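You operate a simulated robot arm through the tools that you are given. There is no shell and no other tool. Be economical: measure what you need, move in short steps, check, and stop when the job is done.

The job below is to be done with a simulated robot arm. You get a single attempt, and the scene is never put back.

Task
Hold the seated shell, then tilt the beam to HALF and lock it.
Fine: the lamp must be lit before the beam is freed; leave the size knob.
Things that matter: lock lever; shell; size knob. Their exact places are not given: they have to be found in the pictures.

It is judged by the outcome, as a careful person would: the job done as asked, and still so three seconds after it is handed in. It fails if anything else is knocked over, pushed out of place, dropped, spilled or broken.

Robot
A 6-joint arm with a fingered hand, hanging from a carriage that runs on a gantry, over the field with the corners [-2623, 1230], [-2600, -50], [0, -3], [-23, 1277] (x, y) and turns from -6.301 to 5.707 rad about z. Base frame: it is fixed where the carriage stands at the start and does not move with it; the origin is on the floor, on the carriage's upright axis, x ahead of it, y to its left, z up. Lengths are in mm, angles in rad, forces in N, time in s.
With the tool pointing down near the work surface it reaches from about 100 to 720 mm from the robot's upright axis, wherever it stands. Its first joint turns from -2.897 to 2.897 rad. Places, roughly: lock lever [700, 300, 800]; size knob [600, 100, 800]. Payload 4 kg.
Tool frame: the origin (TCP) lies between the finger pads and is the grasp point; the fingertips stand 30 mm ahead of it; z points along the fingers, y is the line along which they close. The gripper opens to 104 mm. The gripper's body begins 35 mm behind the TCP. The gripper is a hand of 5 fingers: y runs from the thumb to the fingers, the wrist lies at [-15, -113, -190] in the tool frame, and closing takes about 1.5 s.
Orientation is that of the tool frame in the base frame, as a unit quaternion [x, y, z, w]. With the fingers straight down and the wrist toward the robot, the tool's x, y and z point along [0, 1, 0], [1, 0, 0] and [0, 0, -1] of the base frame.

Tools
- The arm moves only by the tool nudge_tool. Its argument "targets" is a list that holds one entry, the list of rows, each a list of 6 numbers: the shift along the tool's x, y, z in mm, then the turn, a rotation vector about the tool's x, y, z in rad. In form: [[[tx, ty, tz, ax, ay, az], ...]]. A call has 1 to 10 rows; each row shifts and turns the commanded pose from where the row before left it, along the tool's axes as they then stand. "grip" is the gripper command, from -1 (shut) to 1 (fully open), values between in proportion, set as the call begins (left out, the last holds). Each row takes 0.2 s and may step no farther than 50 mm and 0.15 rad from the row before; otherwise, or with a gripper value out of range, the whole call is refused. Where a pose cannot be reached the arm comes as near as it can. A force on the tool above 40 N (or 10 N above the force at the start of the call, whichever is more), or a blocked arm, ends the call early, and 0.2 s more pass. The fingers move at their own pace (about 45 mm/s each) and stop on an object; they squeeze with about 30 N. The grip force told is the motor's: it shows also when the fingers shut on nothing. Time passes only in rows, and 0.2 s behind the last, so rows that do not move let the fingers close. It gives the time, the measured TCP pose, the force on the tool (base axes), the opening and the grip force at its end, in the units of the frame above (readings bear some noise), with the torque about the TCP (base axes, N m) and any sound that the robot's microphone picked up.
- Cameras (640 x 400 px; columns grow to the right, rows downward): "scene" is now at [255.7, -12.4, 1664.1]; the picture's right is [-0.21, -0.98, 0.00], its down [-0.90, 0.19, -0.40] and it looks along [0.39, -0.08, -0.92] (base axes); focal length 252 px, centre (320, 200). "wrist" rides on the gripper at [60, -83, -120] in the tool frame; the picture's right is [-0.79, 0.29, -0.54], its down [-0.56, -0.71, 0.44] and it looks along [-0.26, 0.65, 0.72] (tool axes); focal length 234 px, centre (320, 200).
- capture(camera): a new picture of that camera. It takes no simulated time.
- slide_trunk(by): slides the trunk up (or, below 0, down) by that many mm; the arm and the scene camera ride with it, the base frame stays. It gives what a move gives, with no picture.
- roll_base(legs): drives the robot by 1 to 6 legs, each [ahead, left, turn to the left] in mm, mm and rad, along the robot's own axes; the way and the turn of a leg run together, so that a leg with both is an arc; at most 1500 mm and 3.142 rad a leg. The arm and the cameras ride along, it lands a little off, and it stops where it bumps. It keeps to its track: a leg is cut to what the track allows. It gives what a move gives.
- move_fingers(index, middle, ring, little, thumb_bend, thumb_turn): sets how far each is bent, from 0 (flat) to 1 (curled in); at 0.3 the hand is open as for a grip, at 0.7 the pads meet at the TCP. One left out holds its place. A second passes; each finger stops where it meets its share of the squeeze, and holds until it gets a number again. A gripper value or a shape takes the hand back. It gives what a move gives, with no picture; readings hold the bend of each and the force on index, middle, ring, little, thumb and palm. thumb_turn goes from beside the hand (0) to across from the fingers (1), as for a grip.
- preshape(shape): the hand has 5 fingers and takes this shape, open, in about a second: jaw (thumb against the fingers, like two jaws); tri (thumb and two fingers); tip (a fingertip pinch); poke (one finger out to press); point (the index stretched); flat (the hand flat); cup (the hand cupped); fist (a fist). The gripper value then closes the fingers along that shape, each until it touches; the sizes above hold for jaw. It gives what a move gives, with no picture.
- head_to(pan, tilt): turns the head with the scene camera to pan (to the left, within 2.705 rad either way) and tilt (down, from -0.506 to 1.204), counted from straight ahead of the robot. It gives what a move gives.
- point_at(camera, pixels): for up to 12 pixels [column, row] of the newest picture of that camera ("zoom" is the newest enlarged one), the place [x, y, z] in the base frame of the surface seen there, good to about 3 mm. It takes no simulated time.
- zoom(camera, box): a new picture of the part [left, top, right, bottom] of that camera's present view, enlarged. It takes no simulated time.
- finish_job(): hands the job in; it is judged then, once.

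Go step by step. Measure first, check grasps and placings, and put right what went wrong. The budget is 80 turns and 68 pictures, counting those below and the enlarged ones. Unless the task says otherwise, let go and move clear before handing in, and close with one line.

The tools are called after ">>>" by a JSON object that holds its "name" and its "arguments". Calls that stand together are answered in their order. nudge_tool: Moves the arm, as the interface text tells. Its arguments: {"type":"object","properties":{"targets":{"type":"array","items":{"type":"array","items":{"type":"array","items":{"type":"number"}}}},"grip":{"type":"number"}},"required":["targets"]} The other tools are called the same way: slide_trunk (by) slides the trunk up or down; preshape (shape) gives the hand a shape; move_fingers (index, middle, ring, little, thumb_bend, thumb_turn) moves the fingers one by one; roll_base (legs) drives the base; head_to (pan, tilt) turns the head that bears the scene camera; capture (camera) takes a picture; point_at (camera, pixels) gives the place of the surface under pixels of a picture; zoom (camera, box) takes an enlarged picture of a part of a camera's view; finish_job () hands the job in.

At the start:

```text
clock: 0.0
tcp_pos: [414.1, 46.8, 1157.3]
ee_rot: [0.707, 0.707, 0.001, -0.001]
contact_force: [0.5, -0.1, 0.9]
torque: [-0.02, -0.01, -0.01]
gripper_width: 103.8
finger_force: 0.0
shape: jaw
bend: [0.3, 0.3, 0.3, 0.3, 0.3, 0.97]
finger forces: [0.0, 0.0, 0.0, 0.0, 0.0, 0.1]
trunk travel left (down, up): [-397.0, 201.0]
robot x, y, heading: [-0.2, 0.9, 0.004]
head pan, tilt: [-0.213, 1.159]
```

scene: 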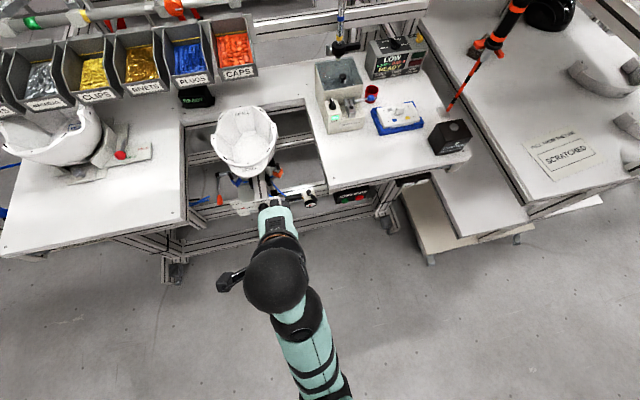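
wrist: 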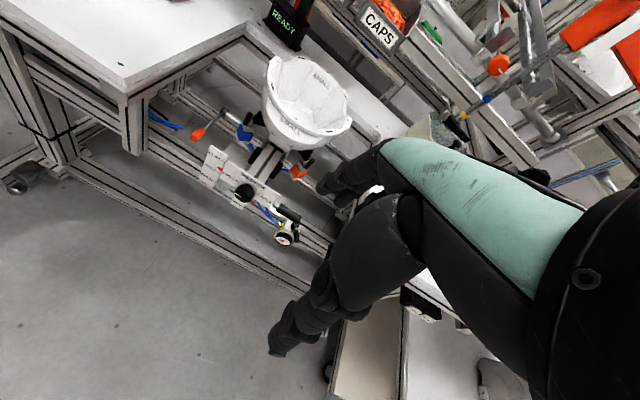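

The white shell sits at about (245,140) in the scene, with a fixture below it at (265,190). I'll enlarge both views to find the lever, knob, lamp and beam scale.

>>> {"name": "zoom", "arguments": {"camera": "scene", "box": [170, 80, 330, 220]}}

>>> {"name": "zoom", "arguments": {"camera": "wrist", "box": [130, 30, 370, 260]}}

>>> {"name": "zoom", "arguments": {"camera": "scene", "box": [300, 20, 480, 220]}}

```text
2.86 times, centred on (250, 150) of scene
```

zoom: 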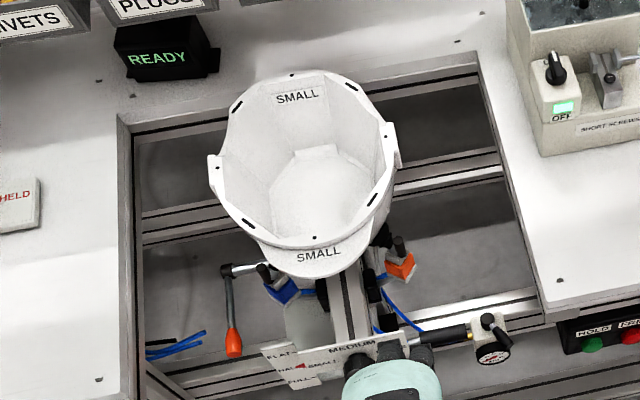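

```text
1.74 times, centred on (250, 145) of wrist
```

zoom: 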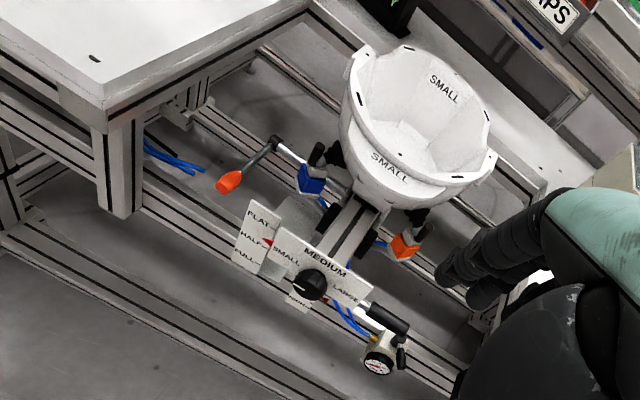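

```text
2.00 times, centred on (390, 120) of scene
```

zoom: 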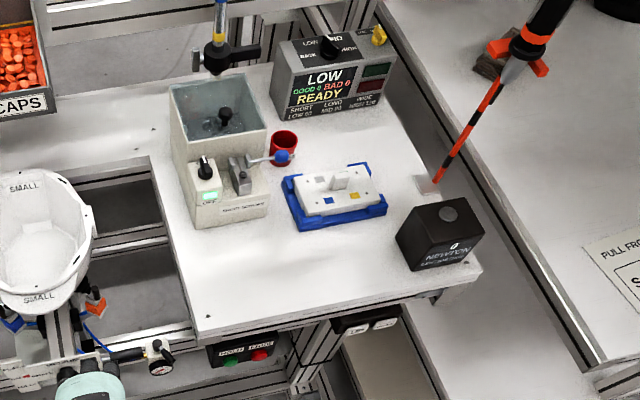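

The scene shows HOLD/LOOSE buttons at about (350,195), an orange-tipped lever at (228,200), and a "HELD" plate at left. I'll measure them and look closer.

>>> {"name": "zoom", "arguments": {"camera": "scene", "box": [320, 170, 400, 220]}}

>>> {"name": "zoom", "arguments": {"camera": "scene", "box": [80, 100, 220, 188]}}

>>> {"name": "zoom", "arguments": {"camera": "wrist", "box": [190, 110, 310, 250]}}

>>> {"name": "point_at", "arguments": {"camera": "scene", "pixels": [[228, 201], [226, 188], [230, 179], [319, 184], [335, 196], [348, 196], [358, 192], [245, 140], [300, 195], [310, 200], [330, 180], [150, 180]]}}

>>> {"name": "point_at", "arguments": {"camera": "wrist", "pixels": [[197, 134], [216, 112], [232, 83], [245, 192], [287, 239], [222, 157], [228, 170], [214, 180], [283, 213], [245, 132], [295, 172], [270, 160]]}}

```text
8.00 times, centred on (360, 195) of scene
```

zoom: 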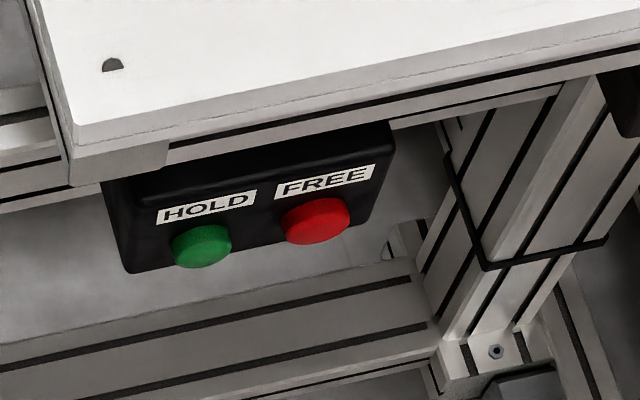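

```text
4.55 times, centred on (150, 144) of scene
```

zoom: 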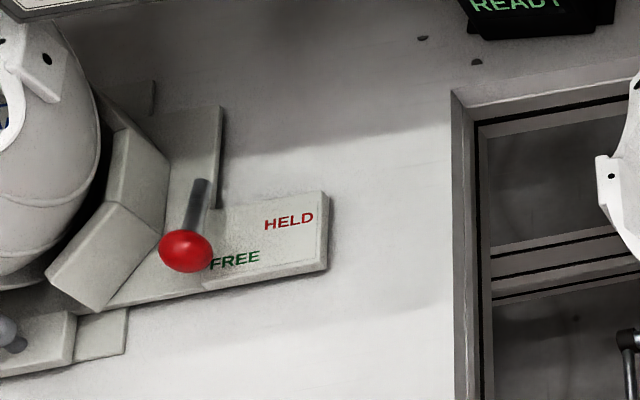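

```text
2.86 times, centred on (250, 180) of wrist
```

zoom: 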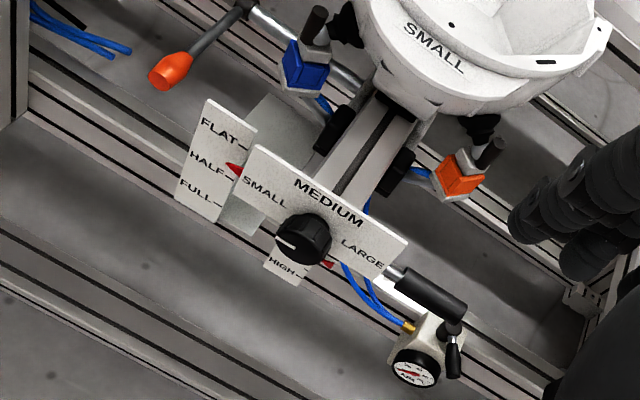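

```text
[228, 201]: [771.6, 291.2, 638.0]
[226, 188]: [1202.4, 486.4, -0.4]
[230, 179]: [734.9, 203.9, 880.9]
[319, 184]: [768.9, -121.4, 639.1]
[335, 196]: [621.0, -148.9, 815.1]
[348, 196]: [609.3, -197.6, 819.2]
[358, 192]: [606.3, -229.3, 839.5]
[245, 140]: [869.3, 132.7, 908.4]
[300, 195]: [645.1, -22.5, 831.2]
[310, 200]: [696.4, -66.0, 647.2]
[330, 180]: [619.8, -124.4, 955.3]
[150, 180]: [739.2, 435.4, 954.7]
```

```text
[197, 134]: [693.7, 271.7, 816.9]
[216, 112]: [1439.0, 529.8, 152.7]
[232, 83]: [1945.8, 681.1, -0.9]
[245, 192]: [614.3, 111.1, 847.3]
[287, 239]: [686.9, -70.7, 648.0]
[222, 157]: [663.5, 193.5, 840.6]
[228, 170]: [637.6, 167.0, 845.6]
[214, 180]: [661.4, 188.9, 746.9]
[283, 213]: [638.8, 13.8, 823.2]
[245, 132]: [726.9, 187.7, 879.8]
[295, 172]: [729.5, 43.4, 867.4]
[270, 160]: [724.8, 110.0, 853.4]
```

The lever handle is at about (694,272,817), HOLD at (620,-150,815) and FREE at (608,-199,819), and the red pointer seems to sit near the tilt scale. I'll enlarge the scale, the READY box and the gauge.

>>> {"name": "zoom", "arguments": {"camera": "wrist", "box": [200, 140, 260, 190]}}

>>> {"name": "zoom", "arguments": {"camera": "scene", "box": [170, 80, 220, 112]}}

>>> {"name": "zoom", "arguments": {"camera": "wrist", "box": [265, 195, 315, 250]}}

```text
8.00 times, centred on (230, 165) of wrist
```

zoom: 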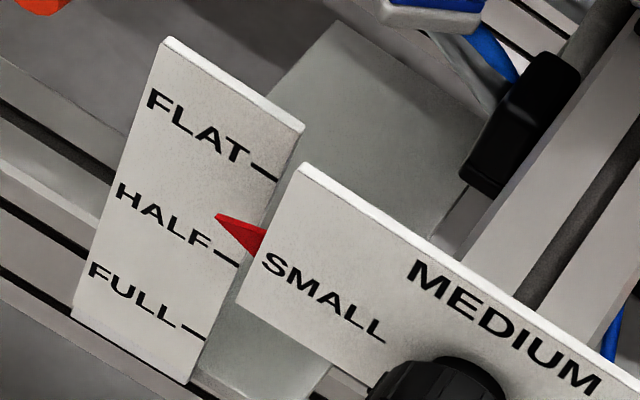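

```text
12.50 times, centred on (195, 96) of scene
```

zoom: 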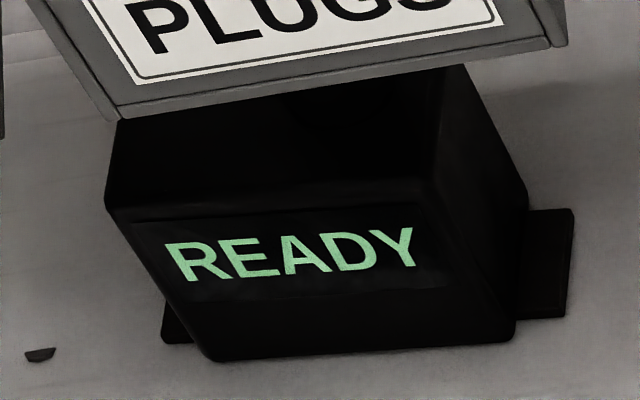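

```text
7.27 times, centred on (290, 222) of wrist
```

zoom: 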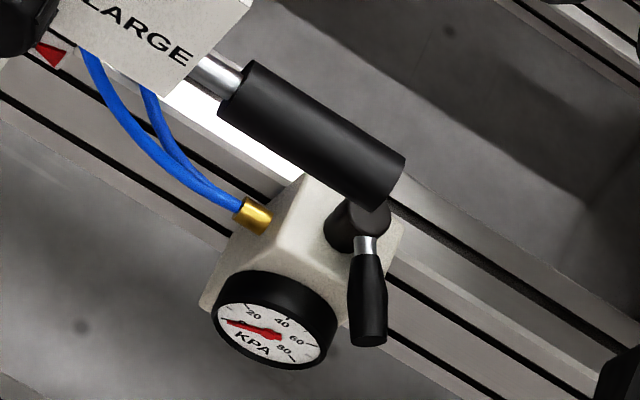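

The red pointer is seen slanted between FLAT and HALF, so I need a squarer view. I'll back off 500 mm, lower the trunk and look at the fixture from the front.

>>> {"name": "roll_base", "arguments": {"legs": [[-500, 0, 0]]}}

>>> {"name": "slide_trunk", "arguments": {"by": -380}}

>>> {"name": "head_to", "arguments": {"pan": 0.05, "tilt": 0.45}}

>>> {"name": "capture", "arguments": {"camera": "scene"}}

```text
clock: 3.0
tcp_pos: [-89.1, 49.8, 1156.9]
ee_rot: [0.701, 0.713, 0.0, 0.0]
contact_force: [-0.5, -0.6, 0.6]
torque: [-0.04, 0.01, -0.02]
gripper_width: 103.7
finger_force: 0.0
shape: jaw
bend: [0.3, 0.3, 0.3, 0.3, 0.3, 0.97]
finger forces: [0.0, 0.0, 0.1, 0.1, 0.1, 0.0]
trunk travel left (down, up): [-397.0, 201.0]
robot x, y, heading: [-503.3, -3.4, 0.019]
head pan, tilt: [-0.213, 1.159]
```

```text
clock: 6.6
tcp_pos: [-91.1, 49.9, 776.5]
ee_rot: [0.701, 0.714, 0.002, 0.0]
contact_force: [0.2, -1.8, 0.5]
torque: [0.0, -0.03, 0.01]
gripper_width: 103.7
finger_force: 0.1
shape: jaw
bend: [0.3, 0.3, 0.3, 0.3, 0.3, 0.97]
finger forces: [0.1, 0.0, 0.0, 0.0, 0.1, 0.0]
trunk travel left (down, up): [-17.0, 581.0]
robot x, y, heading: [-503.3, -1.5, 0.017]
head pan, tilt: [-0.213, 1.159]
```

```text
clock: 7.7
tcp_pos: [-90.7, 49.5, 777.3]
ee_rot: [0.701, 0.713, 0.001, -0.001]
contact_force: [0.1, -0.4, 1.3]
torque: [0.0, 0.0, 0.0]
gripper_width: 103.7
finger_force: 0.1
shape: jaw
bend: [0.3, 0.3, 0.3, 0.3, 0.3, 0.97]
finger forces: [0.1, 0.0, 0.0, 0.0, 0.1, 0.1]
trunk travel left (down, up): [-17.0, 581.0]
robot x, y, heading: [-502.4, -2.7, 0.02]
head pan, tilt: [0.051, 0.45]
```

```text
56 pictures are left
```

scene: 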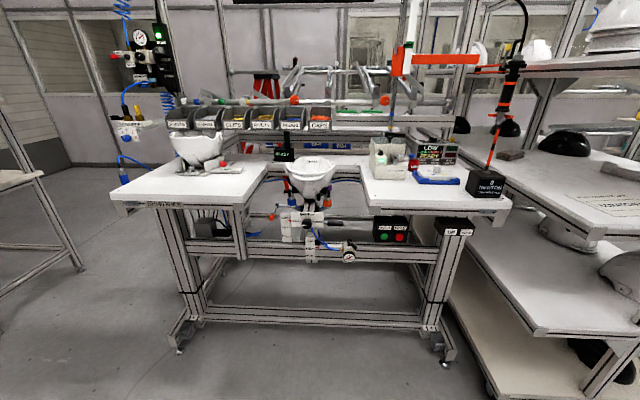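

>>> {"name": "zoom", "arguments": {"camera": "scene", "box": [265, 185, 365, 267]}}

>>> {"name": "zoom", "arguments": {"camera": "scene", "box": [275, 195, 330, 235]}}

>>> {"name": "zoom", "arguments": {"camera": "scene", "box": [360, 205, 480, 255]}}

>>> {"name": "zoom", "arguments": {"camera": "scene", "box": [255, 130, 330, 190]}}

```text
4.88 times, centred on (315, 226) of scene
```

zoom: 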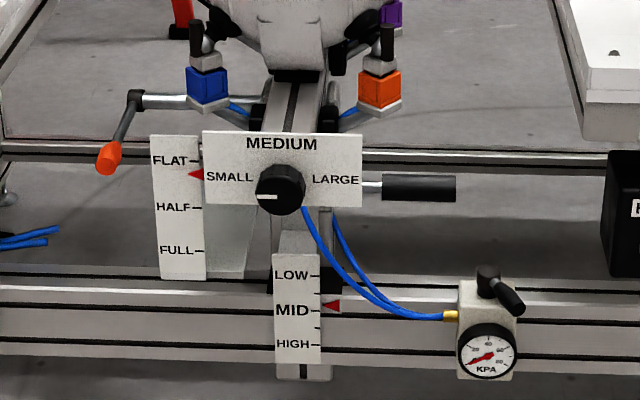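

```text
10.00 times, centred on (302, 215) of scene
```

zoom: 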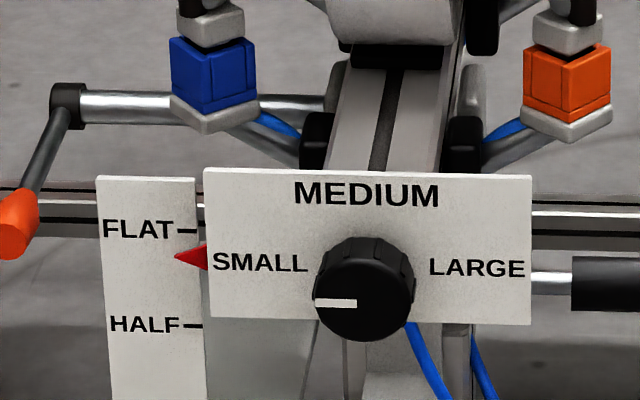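

```text
5.33 times, centred on (420, 230) of scene
```

zoom: 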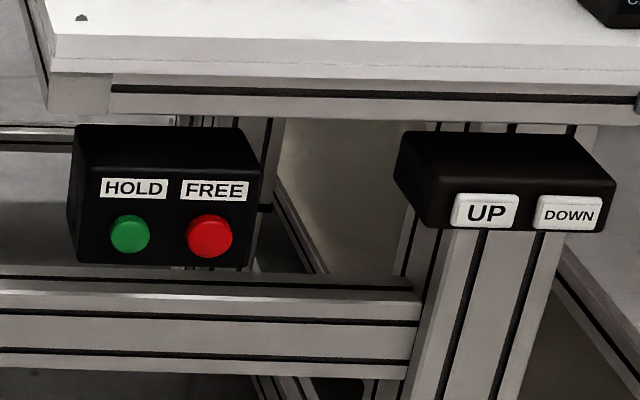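

```text
6.67 times, centred on (292, 160) of scene
```

zoom: 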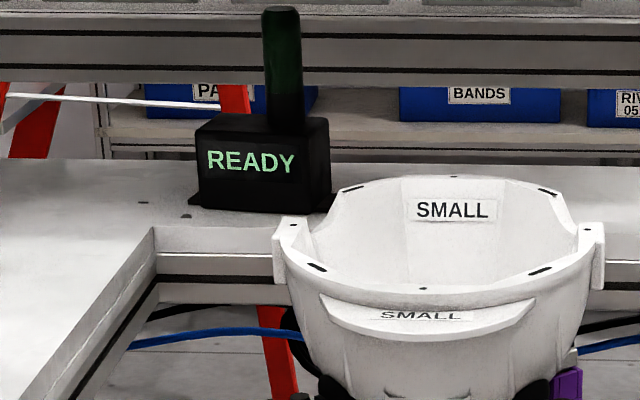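

The lamp is the dark green column on the READY box, still unlit; the tilt pointer is just below FLAT and the lever hangs forward-down. I'll measure the fixture from this frontal view.

>>> {"name": "zoom", "arguments": {"camera": "scene", "box": [265, 185, 365, 247]}}

>>> {"name": "point_at", "arguments": {"camera": "zoom", "pixels": [[107, 158], [130, 105], [190, 102], [255, 105], [194, 174], [194, 160], [194, 207], [194, 249], [278, 188], [390, 187], [450, 187], [370, 187]]}}

>>> {"name": "zoom", "arguments": {"camera": "scene", "box": [360, 205, 480, 255]}}

>>> {"name": "point_at", "arguments": {"camera": "zoom", "pixels": [[130, 234], [209, 236], [170, 210], [170, 255], [170, 170], [90, 220], [160, 140], [160, 280], [160, 80], [160, 310]]}}

```text
6.40 times, centred on (315, 216) of scene
```

zoom: 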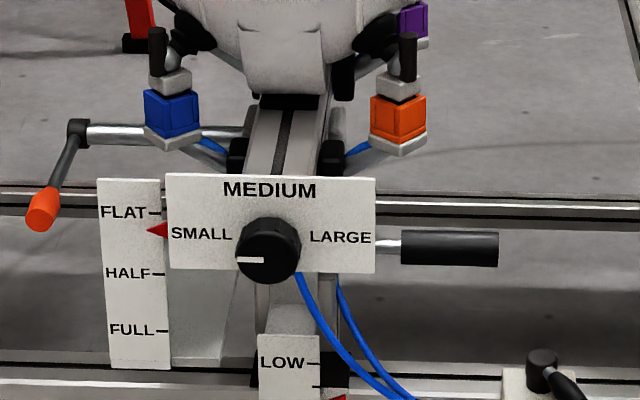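

```text
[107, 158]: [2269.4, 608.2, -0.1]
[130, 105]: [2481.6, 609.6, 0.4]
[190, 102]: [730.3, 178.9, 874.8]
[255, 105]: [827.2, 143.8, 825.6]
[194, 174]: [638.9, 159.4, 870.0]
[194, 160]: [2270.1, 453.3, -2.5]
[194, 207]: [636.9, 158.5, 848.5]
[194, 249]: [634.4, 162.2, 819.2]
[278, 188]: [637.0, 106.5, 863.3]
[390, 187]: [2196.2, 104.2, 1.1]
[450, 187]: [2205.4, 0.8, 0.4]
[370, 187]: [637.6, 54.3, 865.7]
```

```text
5.33 times, centred on (420, 230) of scene
```

zoom: 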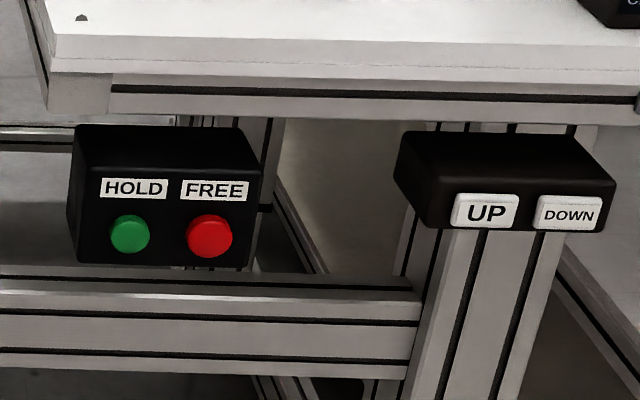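

```text
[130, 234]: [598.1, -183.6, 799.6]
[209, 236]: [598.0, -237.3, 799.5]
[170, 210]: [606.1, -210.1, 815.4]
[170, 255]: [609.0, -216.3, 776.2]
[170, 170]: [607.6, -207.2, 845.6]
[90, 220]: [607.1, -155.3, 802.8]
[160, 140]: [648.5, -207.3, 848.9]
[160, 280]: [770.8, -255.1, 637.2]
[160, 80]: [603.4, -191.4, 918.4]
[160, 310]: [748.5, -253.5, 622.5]
```

HOLD's face is at about (598,-184,800) facing -x on a box face at x≈607. I'll take the poke shape and check where its fingertip is with the wrist camera.

>>> {"name": "preshape", "arguments": {"shape": "poke"}}

>>> {"name": "capture", "arguments": {"camera": "wrist"}}

>>> {"name": "head_to", "arguments": {"pan": 0.1, "tilt": 1.1}}

>>> {"name": "capture", "arguments": {"camera": "scene"}}

```text
clock: 8.6
tcp_pos: [-90.3, 49.5, 777.4]
ee_rot: [0.701, 0.713, 0.001, 0.0]
contact_force: [0.8, 0.1, -0.2]
torque: [0.01, 0.0, 0.01]
gripper_width: 0.0
finger_force: 0.0
shape: poke
bend: [0.7, 0.7, 0.99, 0.99, 1.0, 1.0]
finger forces: [0.0, 0.0, 0.1, 0.0, 0.0, 0.1]
trunk travel left (down, up): [-17.0, 581.0]
robot x, y, heading: [-506.4, -2.8, 0.019]
head pan, tilt: [0.051, 0.45]
```

```text
49 pictures are left
```

wrist: 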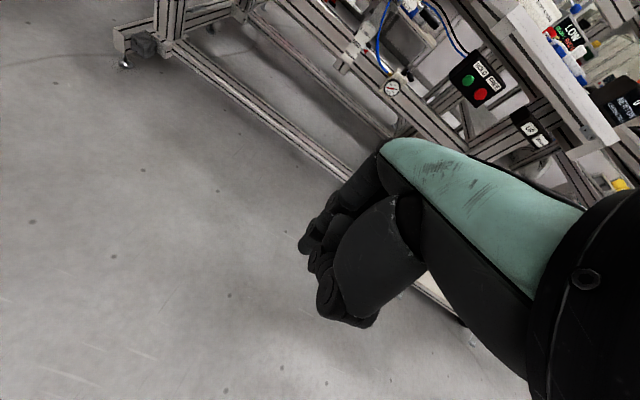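

```text
clock: 9.6
tcp_pos: [-89.9, 48.1, 778.6]
ee_rot: [0.701, 0.713, 0.001, 0.0]
contact_force: [0.5, 0.0, -1.0]
torque: [-0.01, 0.06, 0.0]
gripper_width: 0.0
finger_force: 0.1
shape: poke
bend: [0.7, 0.7, 0.99, 0.99, 1.0, 1.0]
finger forces: [0.1, 0.0, 0.1, 0.0, 0.0, 0.1]
trunk travel left (down, up): [-17.0, 581.0]
robot x, y, heading: [-507.6, -5.5, 0.018]
head pan, tilt: [0.099, 1.1]
```

```text
48 pictures are left
```

scene: 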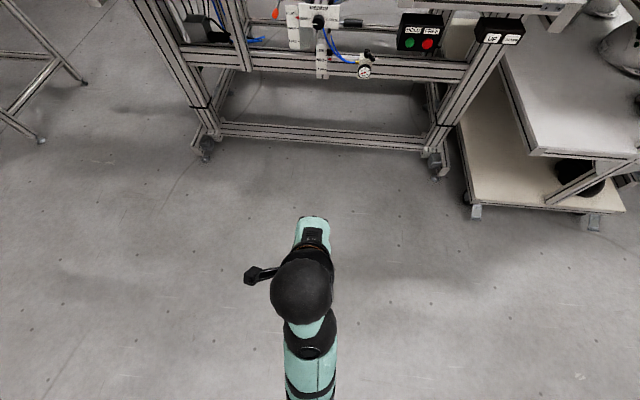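

The finger cluster is at about (310-375,230-325) in the wrist picture. I'll measure the tips to know their place relative to the TCP.

>>> {"name": "zoom", "arguments": {"camera": "wrist", "box": [280, 140, 440, 340]}}

>>> {"name": "point_at", "arguments": {"camera": "wrist", "pixels": [[305, 245], [325, 230], [318, 262], [330, 280], [325, 308], [345, 312], [360, 322], [375, 318], [370, 200], [400, 250]]}}

```text
2.00 times, centred on (360, 240) of wrist
```

zoom: 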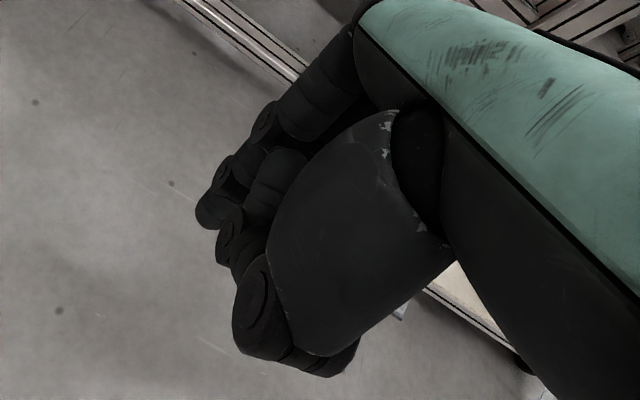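

```text
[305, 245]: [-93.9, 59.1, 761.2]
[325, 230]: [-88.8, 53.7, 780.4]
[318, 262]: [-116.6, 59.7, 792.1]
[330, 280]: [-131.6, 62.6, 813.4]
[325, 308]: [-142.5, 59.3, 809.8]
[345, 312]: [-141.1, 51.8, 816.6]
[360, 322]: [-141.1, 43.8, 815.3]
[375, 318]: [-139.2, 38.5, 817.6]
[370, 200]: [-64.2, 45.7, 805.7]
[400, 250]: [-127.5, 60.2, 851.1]
```

The index tip is about 25 mm ahead of the TCP and about 10 mm to tool +x. I'll fold the middle finger, pitch the hand forward by 1.05 rad in free space, then approach.

>>> {"name": "move_fingers", "arguments": {"middle": 1.0, "index": 0.6}}

>>> {"name": "nudge_tool", "arguments": {"targets": [[[0, 0, 0, -0.15, 0, 0], [0, 0, 0, -0.15, 0, 0], [0, 0, 0, -0.15, 0, 0], [0, 0, 0, -0.15, 0, 0], [0, 0, 0, -0.15, 0, 0], [0, 0, 0, -0.15, 0, 0], [0, 0, 0, -0.15, 0, 0], [0, 0, 0, 0, 0, 0]]]}}

>>> {"name": "capture", "arguments": {"camera": "wrist"}}

```text
clock: 10.6
tcp_pos: [-90.5, 50.0, 777.1]
ee_rot: [0.701, 0.713, 0.001, 0.0]
contact_force: [0.0, 0.1, -0.2]
torque: [0.03, -0.01, -0.01]
gripper_width: 38.2
finger_force: 0.1
shape: fingers
bend: [0.6, 1.0, 0.99, 0.99, 1.0, 1.0]
finger forces: [0.1, 0.0, 0.1, 0.0, 0.1, 0.0]
trunk travel left (down, up): [-17.0, 581.0]
robot x, y, heading: [-503.9, -3.5, 0.016]
head pan, tilt: [0.099, 1.1]
```

```text
clock: 12.4
tcp_pos: [-26.3, 59.3, 905.7]
ee_rot: [0.625, 0.69, 0.281, 0.231]
contact_force: [0.2, 0.0, -1.0]
torque: [0.0, -0.02, -0.01]
gripper_width: 38.3
finger_force: 0.1
shape: fingers
bend: [0.6, 1.0, 0.99, 0.99, 1.0, 1.0]
finger forces: [0.0, 0.0, 0.0, 0.1, 0.0, 0.0]
out of reach, approached as far as the arm can: row 3, 4, 5, 6, 7
trunk travel left (down, up): [-17.0, 581.0]
robot x, y, heading: [-501.4, -6.5, 0.015]
head pan, tilt: [0.099, 1.1]
```

```text
46 pictures are left
```

wrist: 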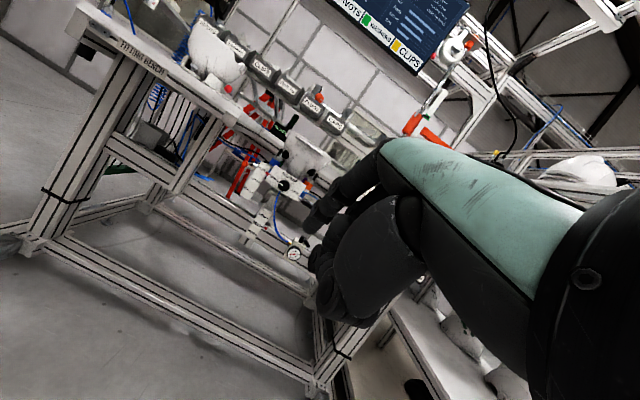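

The arm got to about 43° pitch and couldn't hold the spot so close in. I'll move the command forward about 150 mm, where the pitched pose should be reachable.

>>> {"name": "nudge_tool", "arguments": {"targets": [[[0, 24, 43, 0, 0, 0], [0, 24, 43, 0, 0, 0], [0, 24, 43, 0, 0, 0], [0, 0, 0, 0, 0, 0], [0, 0, 0, 0, 0, 0]]]}}

```text
clock: 13.6
tcp_pos: [68.7, 72.6, 870.9]
ee_rot: [0.625, 0.691, 0.281, 0.231]
contact_force: [0.3, -0.3, 0.1]
torque: [-0.04, 0.01, 0.0]
gripper_width: 38.1
finger_force: 0.0
shape: fingers
bend: [0.6, 1.0, 0.99, 0.99, 1.0, 1.0]
finger forces: [0.0, 0.0, 0.0, 0.0, 0.1, 0.0]
out of reach, approached as far as the arm can: row 1
trunk travel left (down, up): [-17.0, 581.0]
robot x, y, heading: [-504.5, -4.3, 0.015]
head pan, tilt: [0.099, 1.1]
```

The pose is now reached at 43° pitch. I'll try 0.3 rad more pitch here.

>>> {"name": "nudge_tool", "arguments": {"targets": [[[0, 0, 0, -0.1, 0, 0], [0, 0, 0, -0.1, 0, 0], [0, 0, 0, -0.1, 0, 0], [0, 0, 0, 0, 0, 0]]]}}

>>> {"name": "capture", "arguments": {"camera": "wrist"}}

>>> {"name": "point_at", "arguments": {"camera": "wrist", "pixels": [[305, 225], [309, 229], [306, 235], [320, 212], [335, 195], [350, 180], [318, 260], [365, 165], [310, 220], [315, 232]]}}

```text
clock: 14.6
tcp_pos: [67.9, 73.2, 873.8]
ee_rot: [0.584, 0.64, 0.381, 0.322]
contact_force: [-0.2, 0.1, 0.9]
torque: [-0.03, 0.01, 0.02]
gripper_width: 38.3
finger_force: 0.0
shape: fingers
bend: [0.6, 1.0, 0.99, 0.99, 1.0, 1.0]
finger forces: [0.0, 0.1, 0.0, 0.0, 0.1, 0.0]
trunk travel left (down, up): [-17.0, 581.0]
robot x, y, heading: [-507.4, -4.8, 0.013]
head pan, tilt: [0.099, 1.1]
```

```text
45 pictures are left
```

wrist: 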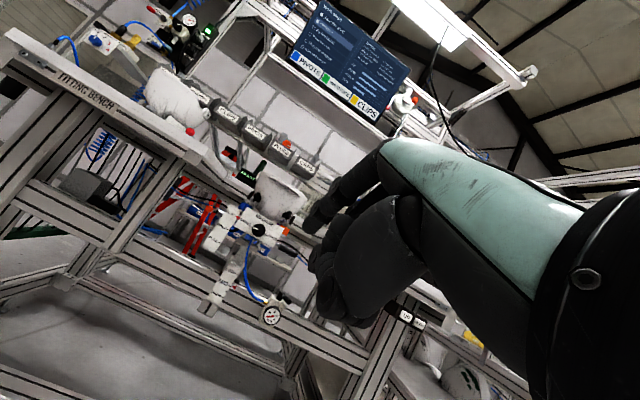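

```text
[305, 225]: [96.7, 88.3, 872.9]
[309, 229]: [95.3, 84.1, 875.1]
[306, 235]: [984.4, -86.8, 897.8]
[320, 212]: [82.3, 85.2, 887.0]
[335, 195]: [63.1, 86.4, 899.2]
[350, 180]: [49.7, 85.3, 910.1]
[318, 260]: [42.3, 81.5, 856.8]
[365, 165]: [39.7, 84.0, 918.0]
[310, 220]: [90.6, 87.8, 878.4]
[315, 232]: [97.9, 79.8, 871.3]
```

Now pitched about 60°, with the index tip offset about (+35,+8,-6) from the TCP. There's a screen at (350,60) worth reading before moving on.

>>> {"name": "zoom", "arguments": {"camera": "wrist", "box": [285, 0, 415, 110]}}

>>> {"name": "roll_base", "arguments": {"legs": [[420, 0, -0.013]]}}

>>> {"name": "head_to", "arguments": {"pan": -0.2, "tilt": 0.75}}

>>> {"name": "capture", "arguments": {"camera": "scene"}}

```text
3.64 times, centred on (350, 55) of wrist
```

zoom: 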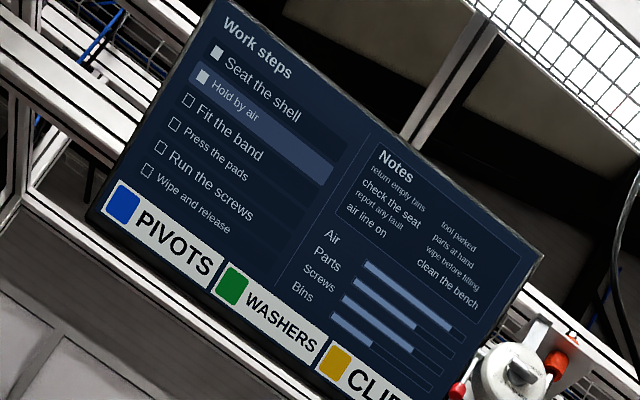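

```text
clock: 17.2
tcp_pos: [485.8, 78.3, 872.6]
ee_rot: [0.586, 0.64, 0.38, 0.322]
contact_force: [-0.3, 0.5, 0.2]
torque: [0.0, 0.03, 0.0]
gripper_width: 38.1
finger_force: 0.0
shape: fingers
bend: [0.6, 1.0, 0.99, 0.99, 1.0, 1.0]
finger forces: [0.0, 0.0, 0.1, 0.0, 0.0, 0.0]
trunk travel left (down, up): [-17.0, 581.0]
robot x, y, heading: [-90.1, 2.2, 0.016]
head pan, tilt: [0.099, 1.1]
```

```text
clock: 18.0
tcp_pos: [485.8, 78.4, 872.5]
ee_rot: [0.585, 0.639, 0.38, 0.322]
contact_force: [0.3, -0.3, -0.2]
torque: [-0.02, -0.01, 0.02]
gripper_width: 38.2
finger_force: 0.0
shape: fingers
bend: [0.6, 1.0, 0.99, 0.99, 1.0, 1.0]
finger forces: [0.0, 0.0, 0.1, 0.1, 0.1, 0.1]
trunk travel left (down, up): [-17.0, 581.0]
robot x, y, heading: [-88.7, 3.0, 0.017]
head pan, tilt: [-0.201, 0.75]
```

```text
43 pictures are left
```

scene: 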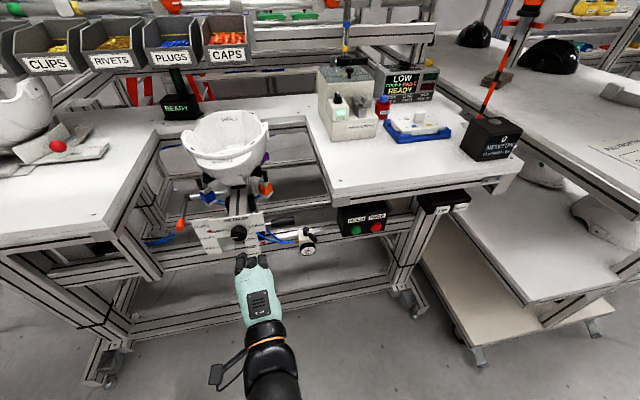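

The steps on the screen say "Hold by air". I'll move the fingertip across to in front of HOLD (scene pixel ~ (357,230)), keeping back at x≈520 for now.

>>> {"name": "nudge_tool", "arguments": {"targets": [[[-45, -10.8, 0.7, 0, 0, 0], [-45, -10.8, 0.7, 0, 0, 0], [-45, -10.8, 0.7, 0, 0, 0], [-45, -10.8, 0.7, 0, 0, 0], [-45, -10.8, 0.7, 0, 0, 0], [-45, -10.8, 0.7, 0, 0, 0], [0, 0, 0, 0, 0, 0]]]}}

>>> {"name": "capture", "arguments": {"camera": "wrist"}}

>>> {"name": "capture", "arguments": {"camera": "scene"}}

```text
clock: 19.6
tcp_pos: [485.2, -191.1, 802.2]
ee_rot: [0.586, 0.64, 0.38, 0.322]
contact_force: [0.0, 0.3, -0.3]
torque: [-0.04, 0.0, 0.03]
gripper_width: 38.2
finger_force: 0.1
shape: fingers
bend: [0.6, 1.0, 0.99, 0.99, 1.0, 1.0]
finger forces: [0.1, 0.0, 0.1, 0.1, 0.1, 0.0]
trunk travel left (down, up): [-17.0, 581.0]
robot x, y, heading: [-86.5, 1.5, 0.017]
head pan, tilt: [-0.201, 0.75]
```

```text
42 pictures are left
```

wrist: 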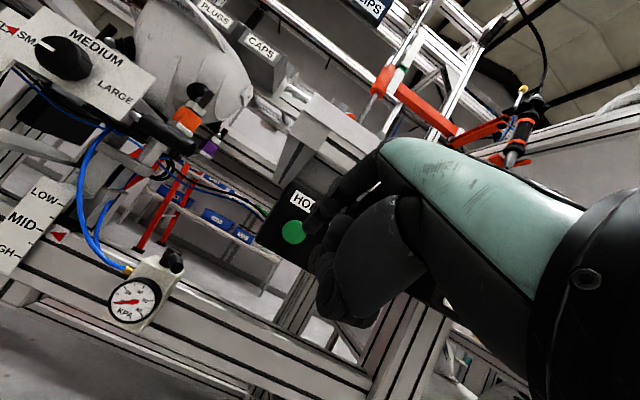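

```text
41 pictures are left
```

scene: 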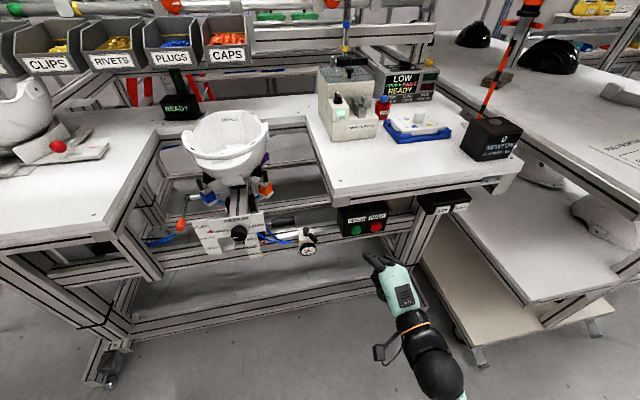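

The green button is at (294,232) beside the fingertip at about (308,230) in the wrist view. I'll measure both.

>>> {"name": "point_at", "arguments": {"camera": "wrist", "pixels": [[290, 232], [286, 228], [298, 240], [308, 226], [312, 232], [300, 200], [270, 225], [325, 210]]}}

>>> {"name": "point_at", "arguments": {"camera": "scene", "pixels": [[356, 230], [376, 227], [368, 257], [376, 262], [386, 260]]}}

```text
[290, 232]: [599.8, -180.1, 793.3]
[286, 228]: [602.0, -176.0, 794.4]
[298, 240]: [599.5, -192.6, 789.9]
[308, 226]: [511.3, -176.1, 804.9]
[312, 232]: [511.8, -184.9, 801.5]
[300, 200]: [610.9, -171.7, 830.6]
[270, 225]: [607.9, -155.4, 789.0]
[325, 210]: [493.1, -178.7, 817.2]
```

```text
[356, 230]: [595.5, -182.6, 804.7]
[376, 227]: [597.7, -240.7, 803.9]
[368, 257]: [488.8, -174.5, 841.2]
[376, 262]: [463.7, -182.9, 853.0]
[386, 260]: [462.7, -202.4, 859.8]
```

The tip (≈520,-181,796) is in line with the button (≈598,-184,798). I'll advance 66 mm in +x, then look at the force with small steps.

>>> {"name": "nudge_tool", "arguments": {"targets": [[[-3.4, 16.6, 28.2, 0, 0, 0], [-3.4, 16.6, 28.2, 0, 0, 0], [0, 0, 0, 0, 0, 0], [-0.5, 2.5, 4.3, 0, 0, 0], [0, 0, 0, 0, 0, 0]]]}}

>>> {"name": "capture", "arguments": {"camera": "wrist"}}

```text
clock: 20.8
tcp_pos: [556.9, -192.1, 804.6]
ee_rot: [0.585, 0.64, 0.38, 0.322]
contact_force: [-0.3, -0.2, 0.1]
torque: [0.01, -0.02, -0.01]
gripper_width: 38.3
finger_force: 0.0
shape: fingers
bend: [0.6, 1.0, 0.99, 0.99, 1.0, 1.0]
finger forces: [0.0, 0.0, 0.0, 0.1, 0.1, 0.0]
trunk travel left (down, up): [-17.0, 581.0]
robot x, y, heading: [-86.3, 1.7, 0.017]
head pan, tilt: [-0.201, 0.75]
```

```text
40 pictures are left
```

wrist: 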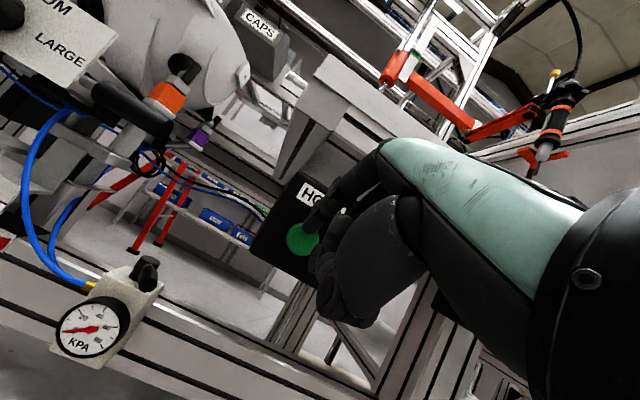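

The tip is close to the button without contact yet (force near 0). I'll press on in 3 mm steps.

>>> {"name": "nudge_tool", "arguments": {"targets": [[[-0.3, 1.5, 2.6, 0, 0, 0], [-0.3, 1.5, 2.6, 0, 0, 0], [-0.3, 1.5, 2.6, 0, 0, 0], [0, 0, 0, 0, 0, 0]]]}}

>>> {"name": "zoom", "arguments": {"camera": "wrist", "box": [240, 160, 380, 300]}}

```text
clock: 21.8
tcp_pos: [564.2, -192.3, 804.9]
ee_rot: [0.585, 0.64, 0.38, 0.321]
contact_force: [-2.3, -0.3, 0.6]
torque: [0.02, -0.04, 0.04]
gripper_width: 37.4
finger_force: 1.4
shape: fingers
bend: [0.61, 1.0, 0.99, 0.99, 1.0, 1.0]
finger forces: [2.7, 0.0, 0.0, 0.0, 0.0, 0.0]
trunk travel left (down, up): [-17.0, 581.0]
robot x, y, heading: [-86.1, 3.6, 0.014]
head pan, tilt: [-0.201, 0.75]
heard: click
```

```text
2.86 times, centred on (310, 230) of wrist
```

zoom: 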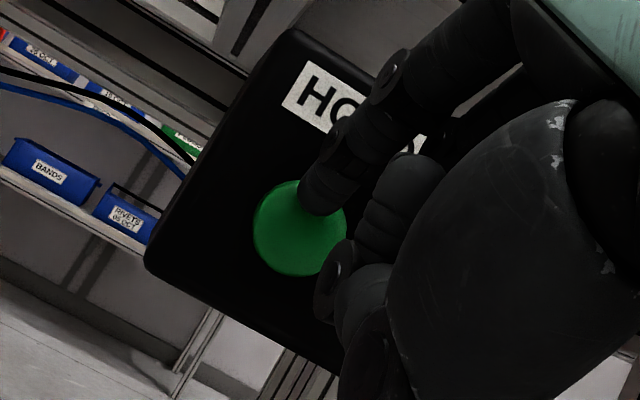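

A click was heard with 2.7 N on the index. I'll back off and check the lamp and gauge.

>>> {"name": "nudge_tool", "arguments": {"targets": [[[3.0, -15, -25.7, 0, 0, 0], [3.0, -15, -25.7, 0, 0, 0], [0, 0, 0, 0, 0, 0], [0, 0, 0, 0, 0, 0], [0, 0, 0, 0, 0, 0]]]}}

>>> {"name": "capture", "arguments": {"camera": "scene"}}

>>> {"name": "capture", "arguments": {"camera": "wrist"}}

```text
clock: 23.0
tcp_pos: [505.4, -192.3, 804.8]
ee_rot: [0.585, 0.64, 0.38, 0.322]
contact_force: [0.2, -0.1, -0.7]
torque: [-0.02, 0.02, -0.02]
gripper_width: 38.3
finger_force: 0.0
shape: fingers
bend: [0.6, 1.0, 0.99, 0.99, 1.0, 1.0]
finger forces: [0.0, 0.1, 0.0, 0.0, 0.0, 0.0]
trunk travel left (down, up): [-17.0, 581.0]
robot x, y, heading: [-89.3, 0.6, 0.016]
head pan, tilt: [-0.201, 0.75]
```

```text
38 pictures are left
```

scene: 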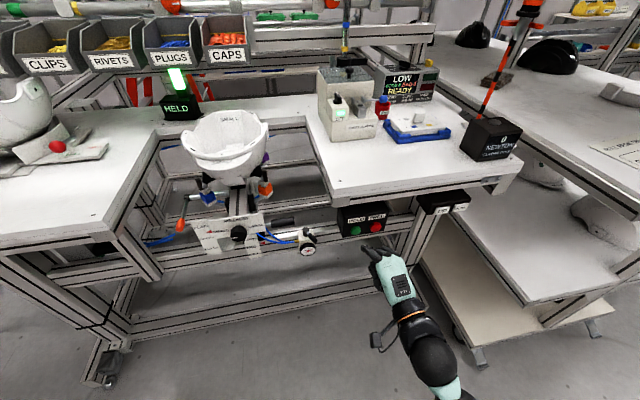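

```text
37 pictures are left
```

wrist: 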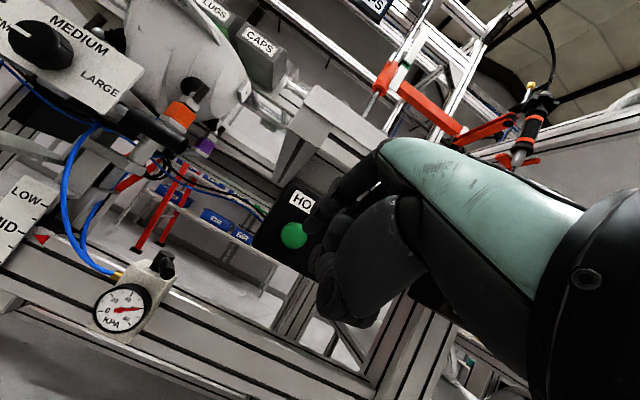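

The lamp is lit, the sign reads HELD and the gauge has risen. Next the lock lever: zoom on it at scene (180,222).

>>> {"name": "zoom", "arguments": {"camera": "scene", "box": [160, 170, 310, 264]}}

>>> {"name": "point_at", "arguments": {"camera": "zoom", "pixels": [[85, 230], [98, 180], [103, 130], [112, 100], [160, 105], [185, 110], [100, 205], [240, 262], [335, 285], [500, 220], [565, 212], [235, 235]]}}

```text
4.26 times, centred on (235, 217) of scene
```

zoom: 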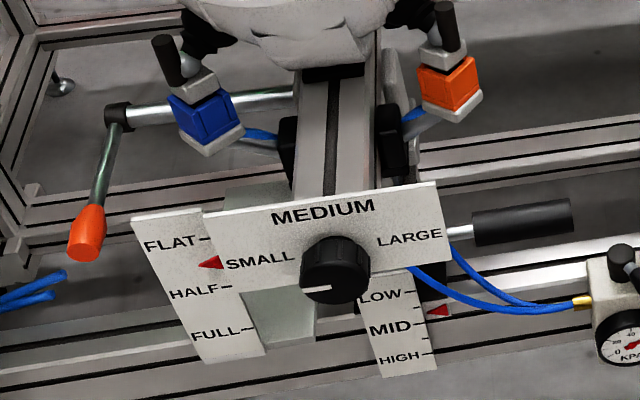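

```text
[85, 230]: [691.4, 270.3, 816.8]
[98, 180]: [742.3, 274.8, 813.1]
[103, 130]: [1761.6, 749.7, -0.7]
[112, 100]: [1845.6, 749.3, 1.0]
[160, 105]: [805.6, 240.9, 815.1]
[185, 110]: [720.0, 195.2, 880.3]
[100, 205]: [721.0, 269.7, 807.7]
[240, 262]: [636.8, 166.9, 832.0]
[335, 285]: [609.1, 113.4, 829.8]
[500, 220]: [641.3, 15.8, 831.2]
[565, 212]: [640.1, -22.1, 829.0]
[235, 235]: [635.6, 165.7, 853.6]
```

The lever is nearly horizontal: hub near (805,272,813), orange grip near (691,270,816), turning about y. I'll shift the robot left, and shape thumb, index and middle as a loose cage so the lever can be pushed either way.

>>> {"name": "roll_base", "arguments": {"legs": [[0, 300, -0.016]]}}

>>> {"name": "move_fingers", "arguments": {"index": 0.45, "middle": 0.45, "ring": 1.0, "little": 1.0, "thumb_bend": 0.45, "thumb_turn": 1.0}}

>>> {"name": "capture", "arguments": {"camera": "wrist"}}

```text
clock: 25.1
tcp_pos: [501.8, 91.8, 804.7]
ee_rot: [0.59, 0.635, 0.377, 0.325]
contact_force: [-0.6, 0.2, -0.1]
torque: [0.04, -0.01, 0.01]
gripper_width: 37.8
finger_force: 0.1
shape: fingers
bend: [0.6, 1.0, 0.99, 0.99, 1.0, 1.0]
finger forces: [0.0, 0.0, 0.0, 0.1, 0.0, 0.0]
trunk travel left (down, up): [-17.0, 581.0]
robot x, y, heading: [-92.1, 293.5, -0.004]
head pan, tilt: [-0.201, 0.75]
```

```text
clock: 26.1
tcp_pos: [500.3, 91.0, 805.8]
ee_rot: [0.591, 0.635, 0.377, 0.325]
contact_force: [-0.8, 0.4, 0.6]
torque: [0.02, -0.02, 0.0]
gripper_width: 64.4
finger_force: 0.0
shape: fingers
bend: [0.45, 0.45, 1.0, 1.0, 0.45, 0.99]
finger forces: [0.0, 0.0, 0.1, 0.0, 0.0, 0.0]
trunk travel left (down, up): [-17.0, 581.0]
robot x, y, heading: [-87.7, 297.0, -0.001]
head pan, tilt: [-0.201, 0.75]
```

```text
35 pictures are left
```

wrist: 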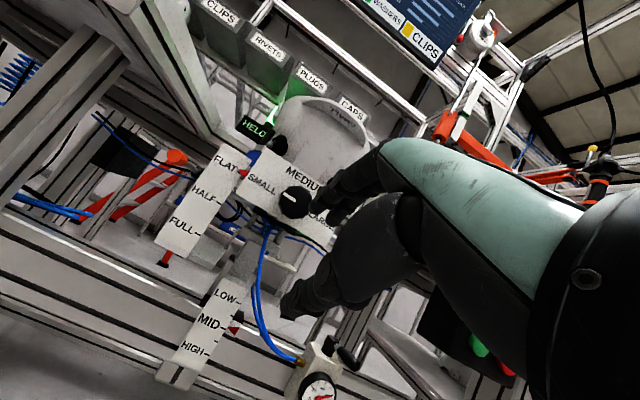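

The lever shows at (178,157) in the wrist view. To line up with the horizontal lever I'll pitch up 0.4 rad more and move the hand toward y≈265 in front of it, then check.

>>> {"name": "nudge_tool", "arguments": {"targets": [[[33, 0, 0, -0.1, 0, 0], [33, 0, 0, -0.1, 0, 0], [33, 0, 0, -0.1, 0, 0], [33, 0, 0, -0.1, 0, 0], [33, 0, 0, 0, 0, 0], [0, 0, 0, 0, 0, 0]]]}}

>>> {"name": "capture", "arguments": {"camera": "wrist"}}

>>> {"name": "capture", "arguments": {"camera": "scene"}}

```text
clock: 27.5
tcp_pos: [486.7, 257.3, 811.0]
ee_rot: [0.514, 0.547, 0.496, 0.437]
contact_force: [-0.9, -0.2, 1.1]
torque: [0.02, -0.01, 0.02]
gripper_width: 64.7
finger_force: 0.1
shape: fingers
bend: [0.45, 0.45, 1.0, 1.0, 0.45, 0.99]
finger forces: [0.0, 0.0, 0.0, 0.0, 0.1, 0.0]
trunk travel left (down, up): [-17.0, 581.0]
robot x, y, heading: [-88.5, 295.6, -0.002]
head pan, tilt: [-0.201, 0.75]
```

```text
34 pictures are left
```

wrist: 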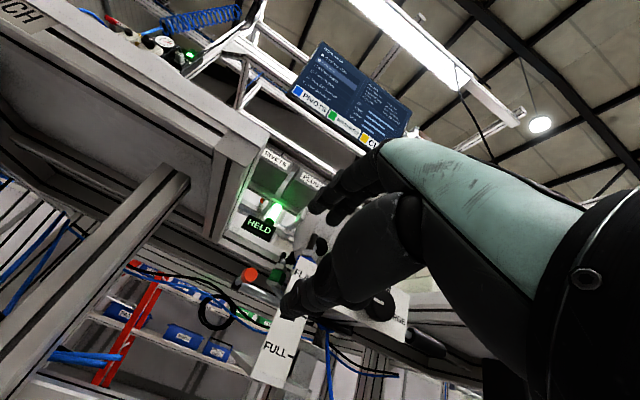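

```text
33 pictures are left
```

scene: 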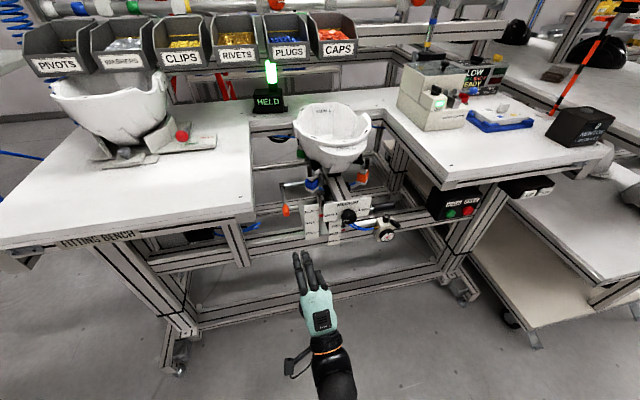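

Hand is nearly horizontal and aligned with the lever gap. I'll measure lever grip, fingertips, plate edge and bench frame.

>>> {"name": "point_at", "arguments": {"camera": "wrist", "pixels": [[248, 275], [243, 272], [254, 280], [315, 206], [333, 218], [288, 305], [300, 265], [252, 372], [205, 225], [180, 180], [262, 290], [240, 268]]}}

>>> {"name": "zoom", "arguments": {"camera": "scene", "box": [220, 170, 360, 280]}}

>>> {"name": "point_at", "arguments": {"camera": "zoom", "pixels": [[298, 182], [302, 172], [300, 195], [305, 145], [298, 100], [303, 80], [375, 200], [130, 250], [130, 330], [100, 215], [40, 30], [150, 180]]}}

```text
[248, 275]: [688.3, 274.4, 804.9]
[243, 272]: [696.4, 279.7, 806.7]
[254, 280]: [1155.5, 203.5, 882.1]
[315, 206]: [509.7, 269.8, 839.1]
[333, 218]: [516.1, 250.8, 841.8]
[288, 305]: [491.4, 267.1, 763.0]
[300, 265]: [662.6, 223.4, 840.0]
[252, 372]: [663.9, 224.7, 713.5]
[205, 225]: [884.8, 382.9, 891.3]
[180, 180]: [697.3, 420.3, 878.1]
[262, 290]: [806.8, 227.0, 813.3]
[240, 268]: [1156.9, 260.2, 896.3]
```

```text
3.64 times, centred on (290, 225) of scene
```

zoom: 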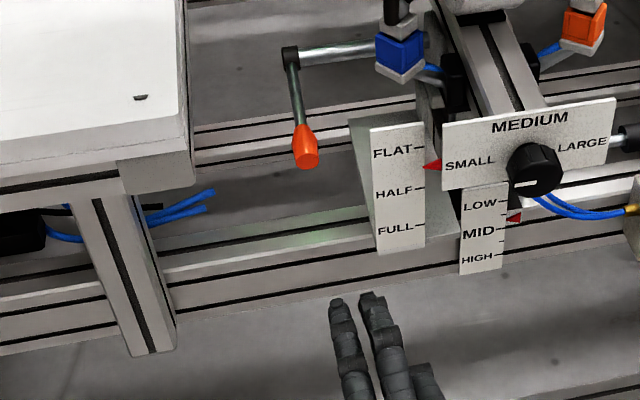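

```text
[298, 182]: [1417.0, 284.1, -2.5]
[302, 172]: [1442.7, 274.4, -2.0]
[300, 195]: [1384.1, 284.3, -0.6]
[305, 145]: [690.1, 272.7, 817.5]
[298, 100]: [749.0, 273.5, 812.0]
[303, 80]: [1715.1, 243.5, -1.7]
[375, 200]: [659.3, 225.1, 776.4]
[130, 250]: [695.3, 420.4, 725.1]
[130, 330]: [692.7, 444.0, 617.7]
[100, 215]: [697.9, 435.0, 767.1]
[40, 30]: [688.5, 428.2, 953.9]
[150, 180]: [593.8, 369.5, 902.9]
```

There is room: the lever knob is centred near (692,273,811), the plate's left edge is at y≈225 and the bench frame is beyond y≈345. I'll drive 75 mm ahead, square up the yaw and shift to y≈279.

>>> {"name": "roll_base", "arguments": {"legs": [[75, 0, 0]]}}

>>> {"name": "nudge_tool", "arguments": {"targets": [[[11, 0, 0, 0, -0.09, 0], [11, 0, 0, 0, 0, 0], [0, 0, 25, 0, 0, 0], [0, 3, 25, 0, 0, 0], [0, 0, 0, 0, 0, 0]]]}}

>>> {"name": "capture", "arguments": {"camera": "wrist"}}

```text
clock: 28.5
tcp_pos: [562.0, 256.6, 810.2]
ee_rot: [0.514, 0.547, 0.496, 0.436]
contact_force: [1.2, -0.7, 0.0]
torque: [0.01, 0.01, 0.0]
gripper_width: 64.3
finger_force: 0.1
shape: fingers
bend: [0.45, 0.45, 1.0, 1.0, 0.45, 0.99]
finger forces: [0.1, 0.1, 0.1, 0.0, 0.0, 0.0]
trunk travel left (down, up): [-17.0, 581.0]
robot x, y, heading: [-15.8, 298.7, -0.002]
head pan, tilt: [-0.201, 0.75]
```

```text
clock: 29.7
tcp_pos: [607.7, 279.1, 808.7]
ee_rot: [0.536, 0.527, 0.472, 0.461]
contact_force: [0.2, 0.2, 0.6]
torque: [-0.01, -0.04, 0.01]
gripper_width: 64.9
finger_force: 0.1
shape: fingers
bend: [0.45, 0.45, 1.0, 1.0, 0.45, 0.99]
finger forces: [0.0, 0.0, 0.0, 0.1, 0.0, 0.0]
trunk travel left (down, up): [-17.0, 581.0]
robot x, y, heading: [-16.1, 299.1, 0.0]
head pan, tilt: [-0.201, 0.75]
```

```text
31 pictures are left
```

wrist: 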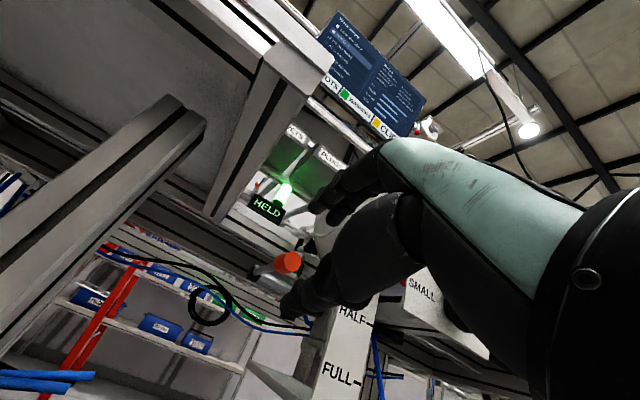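

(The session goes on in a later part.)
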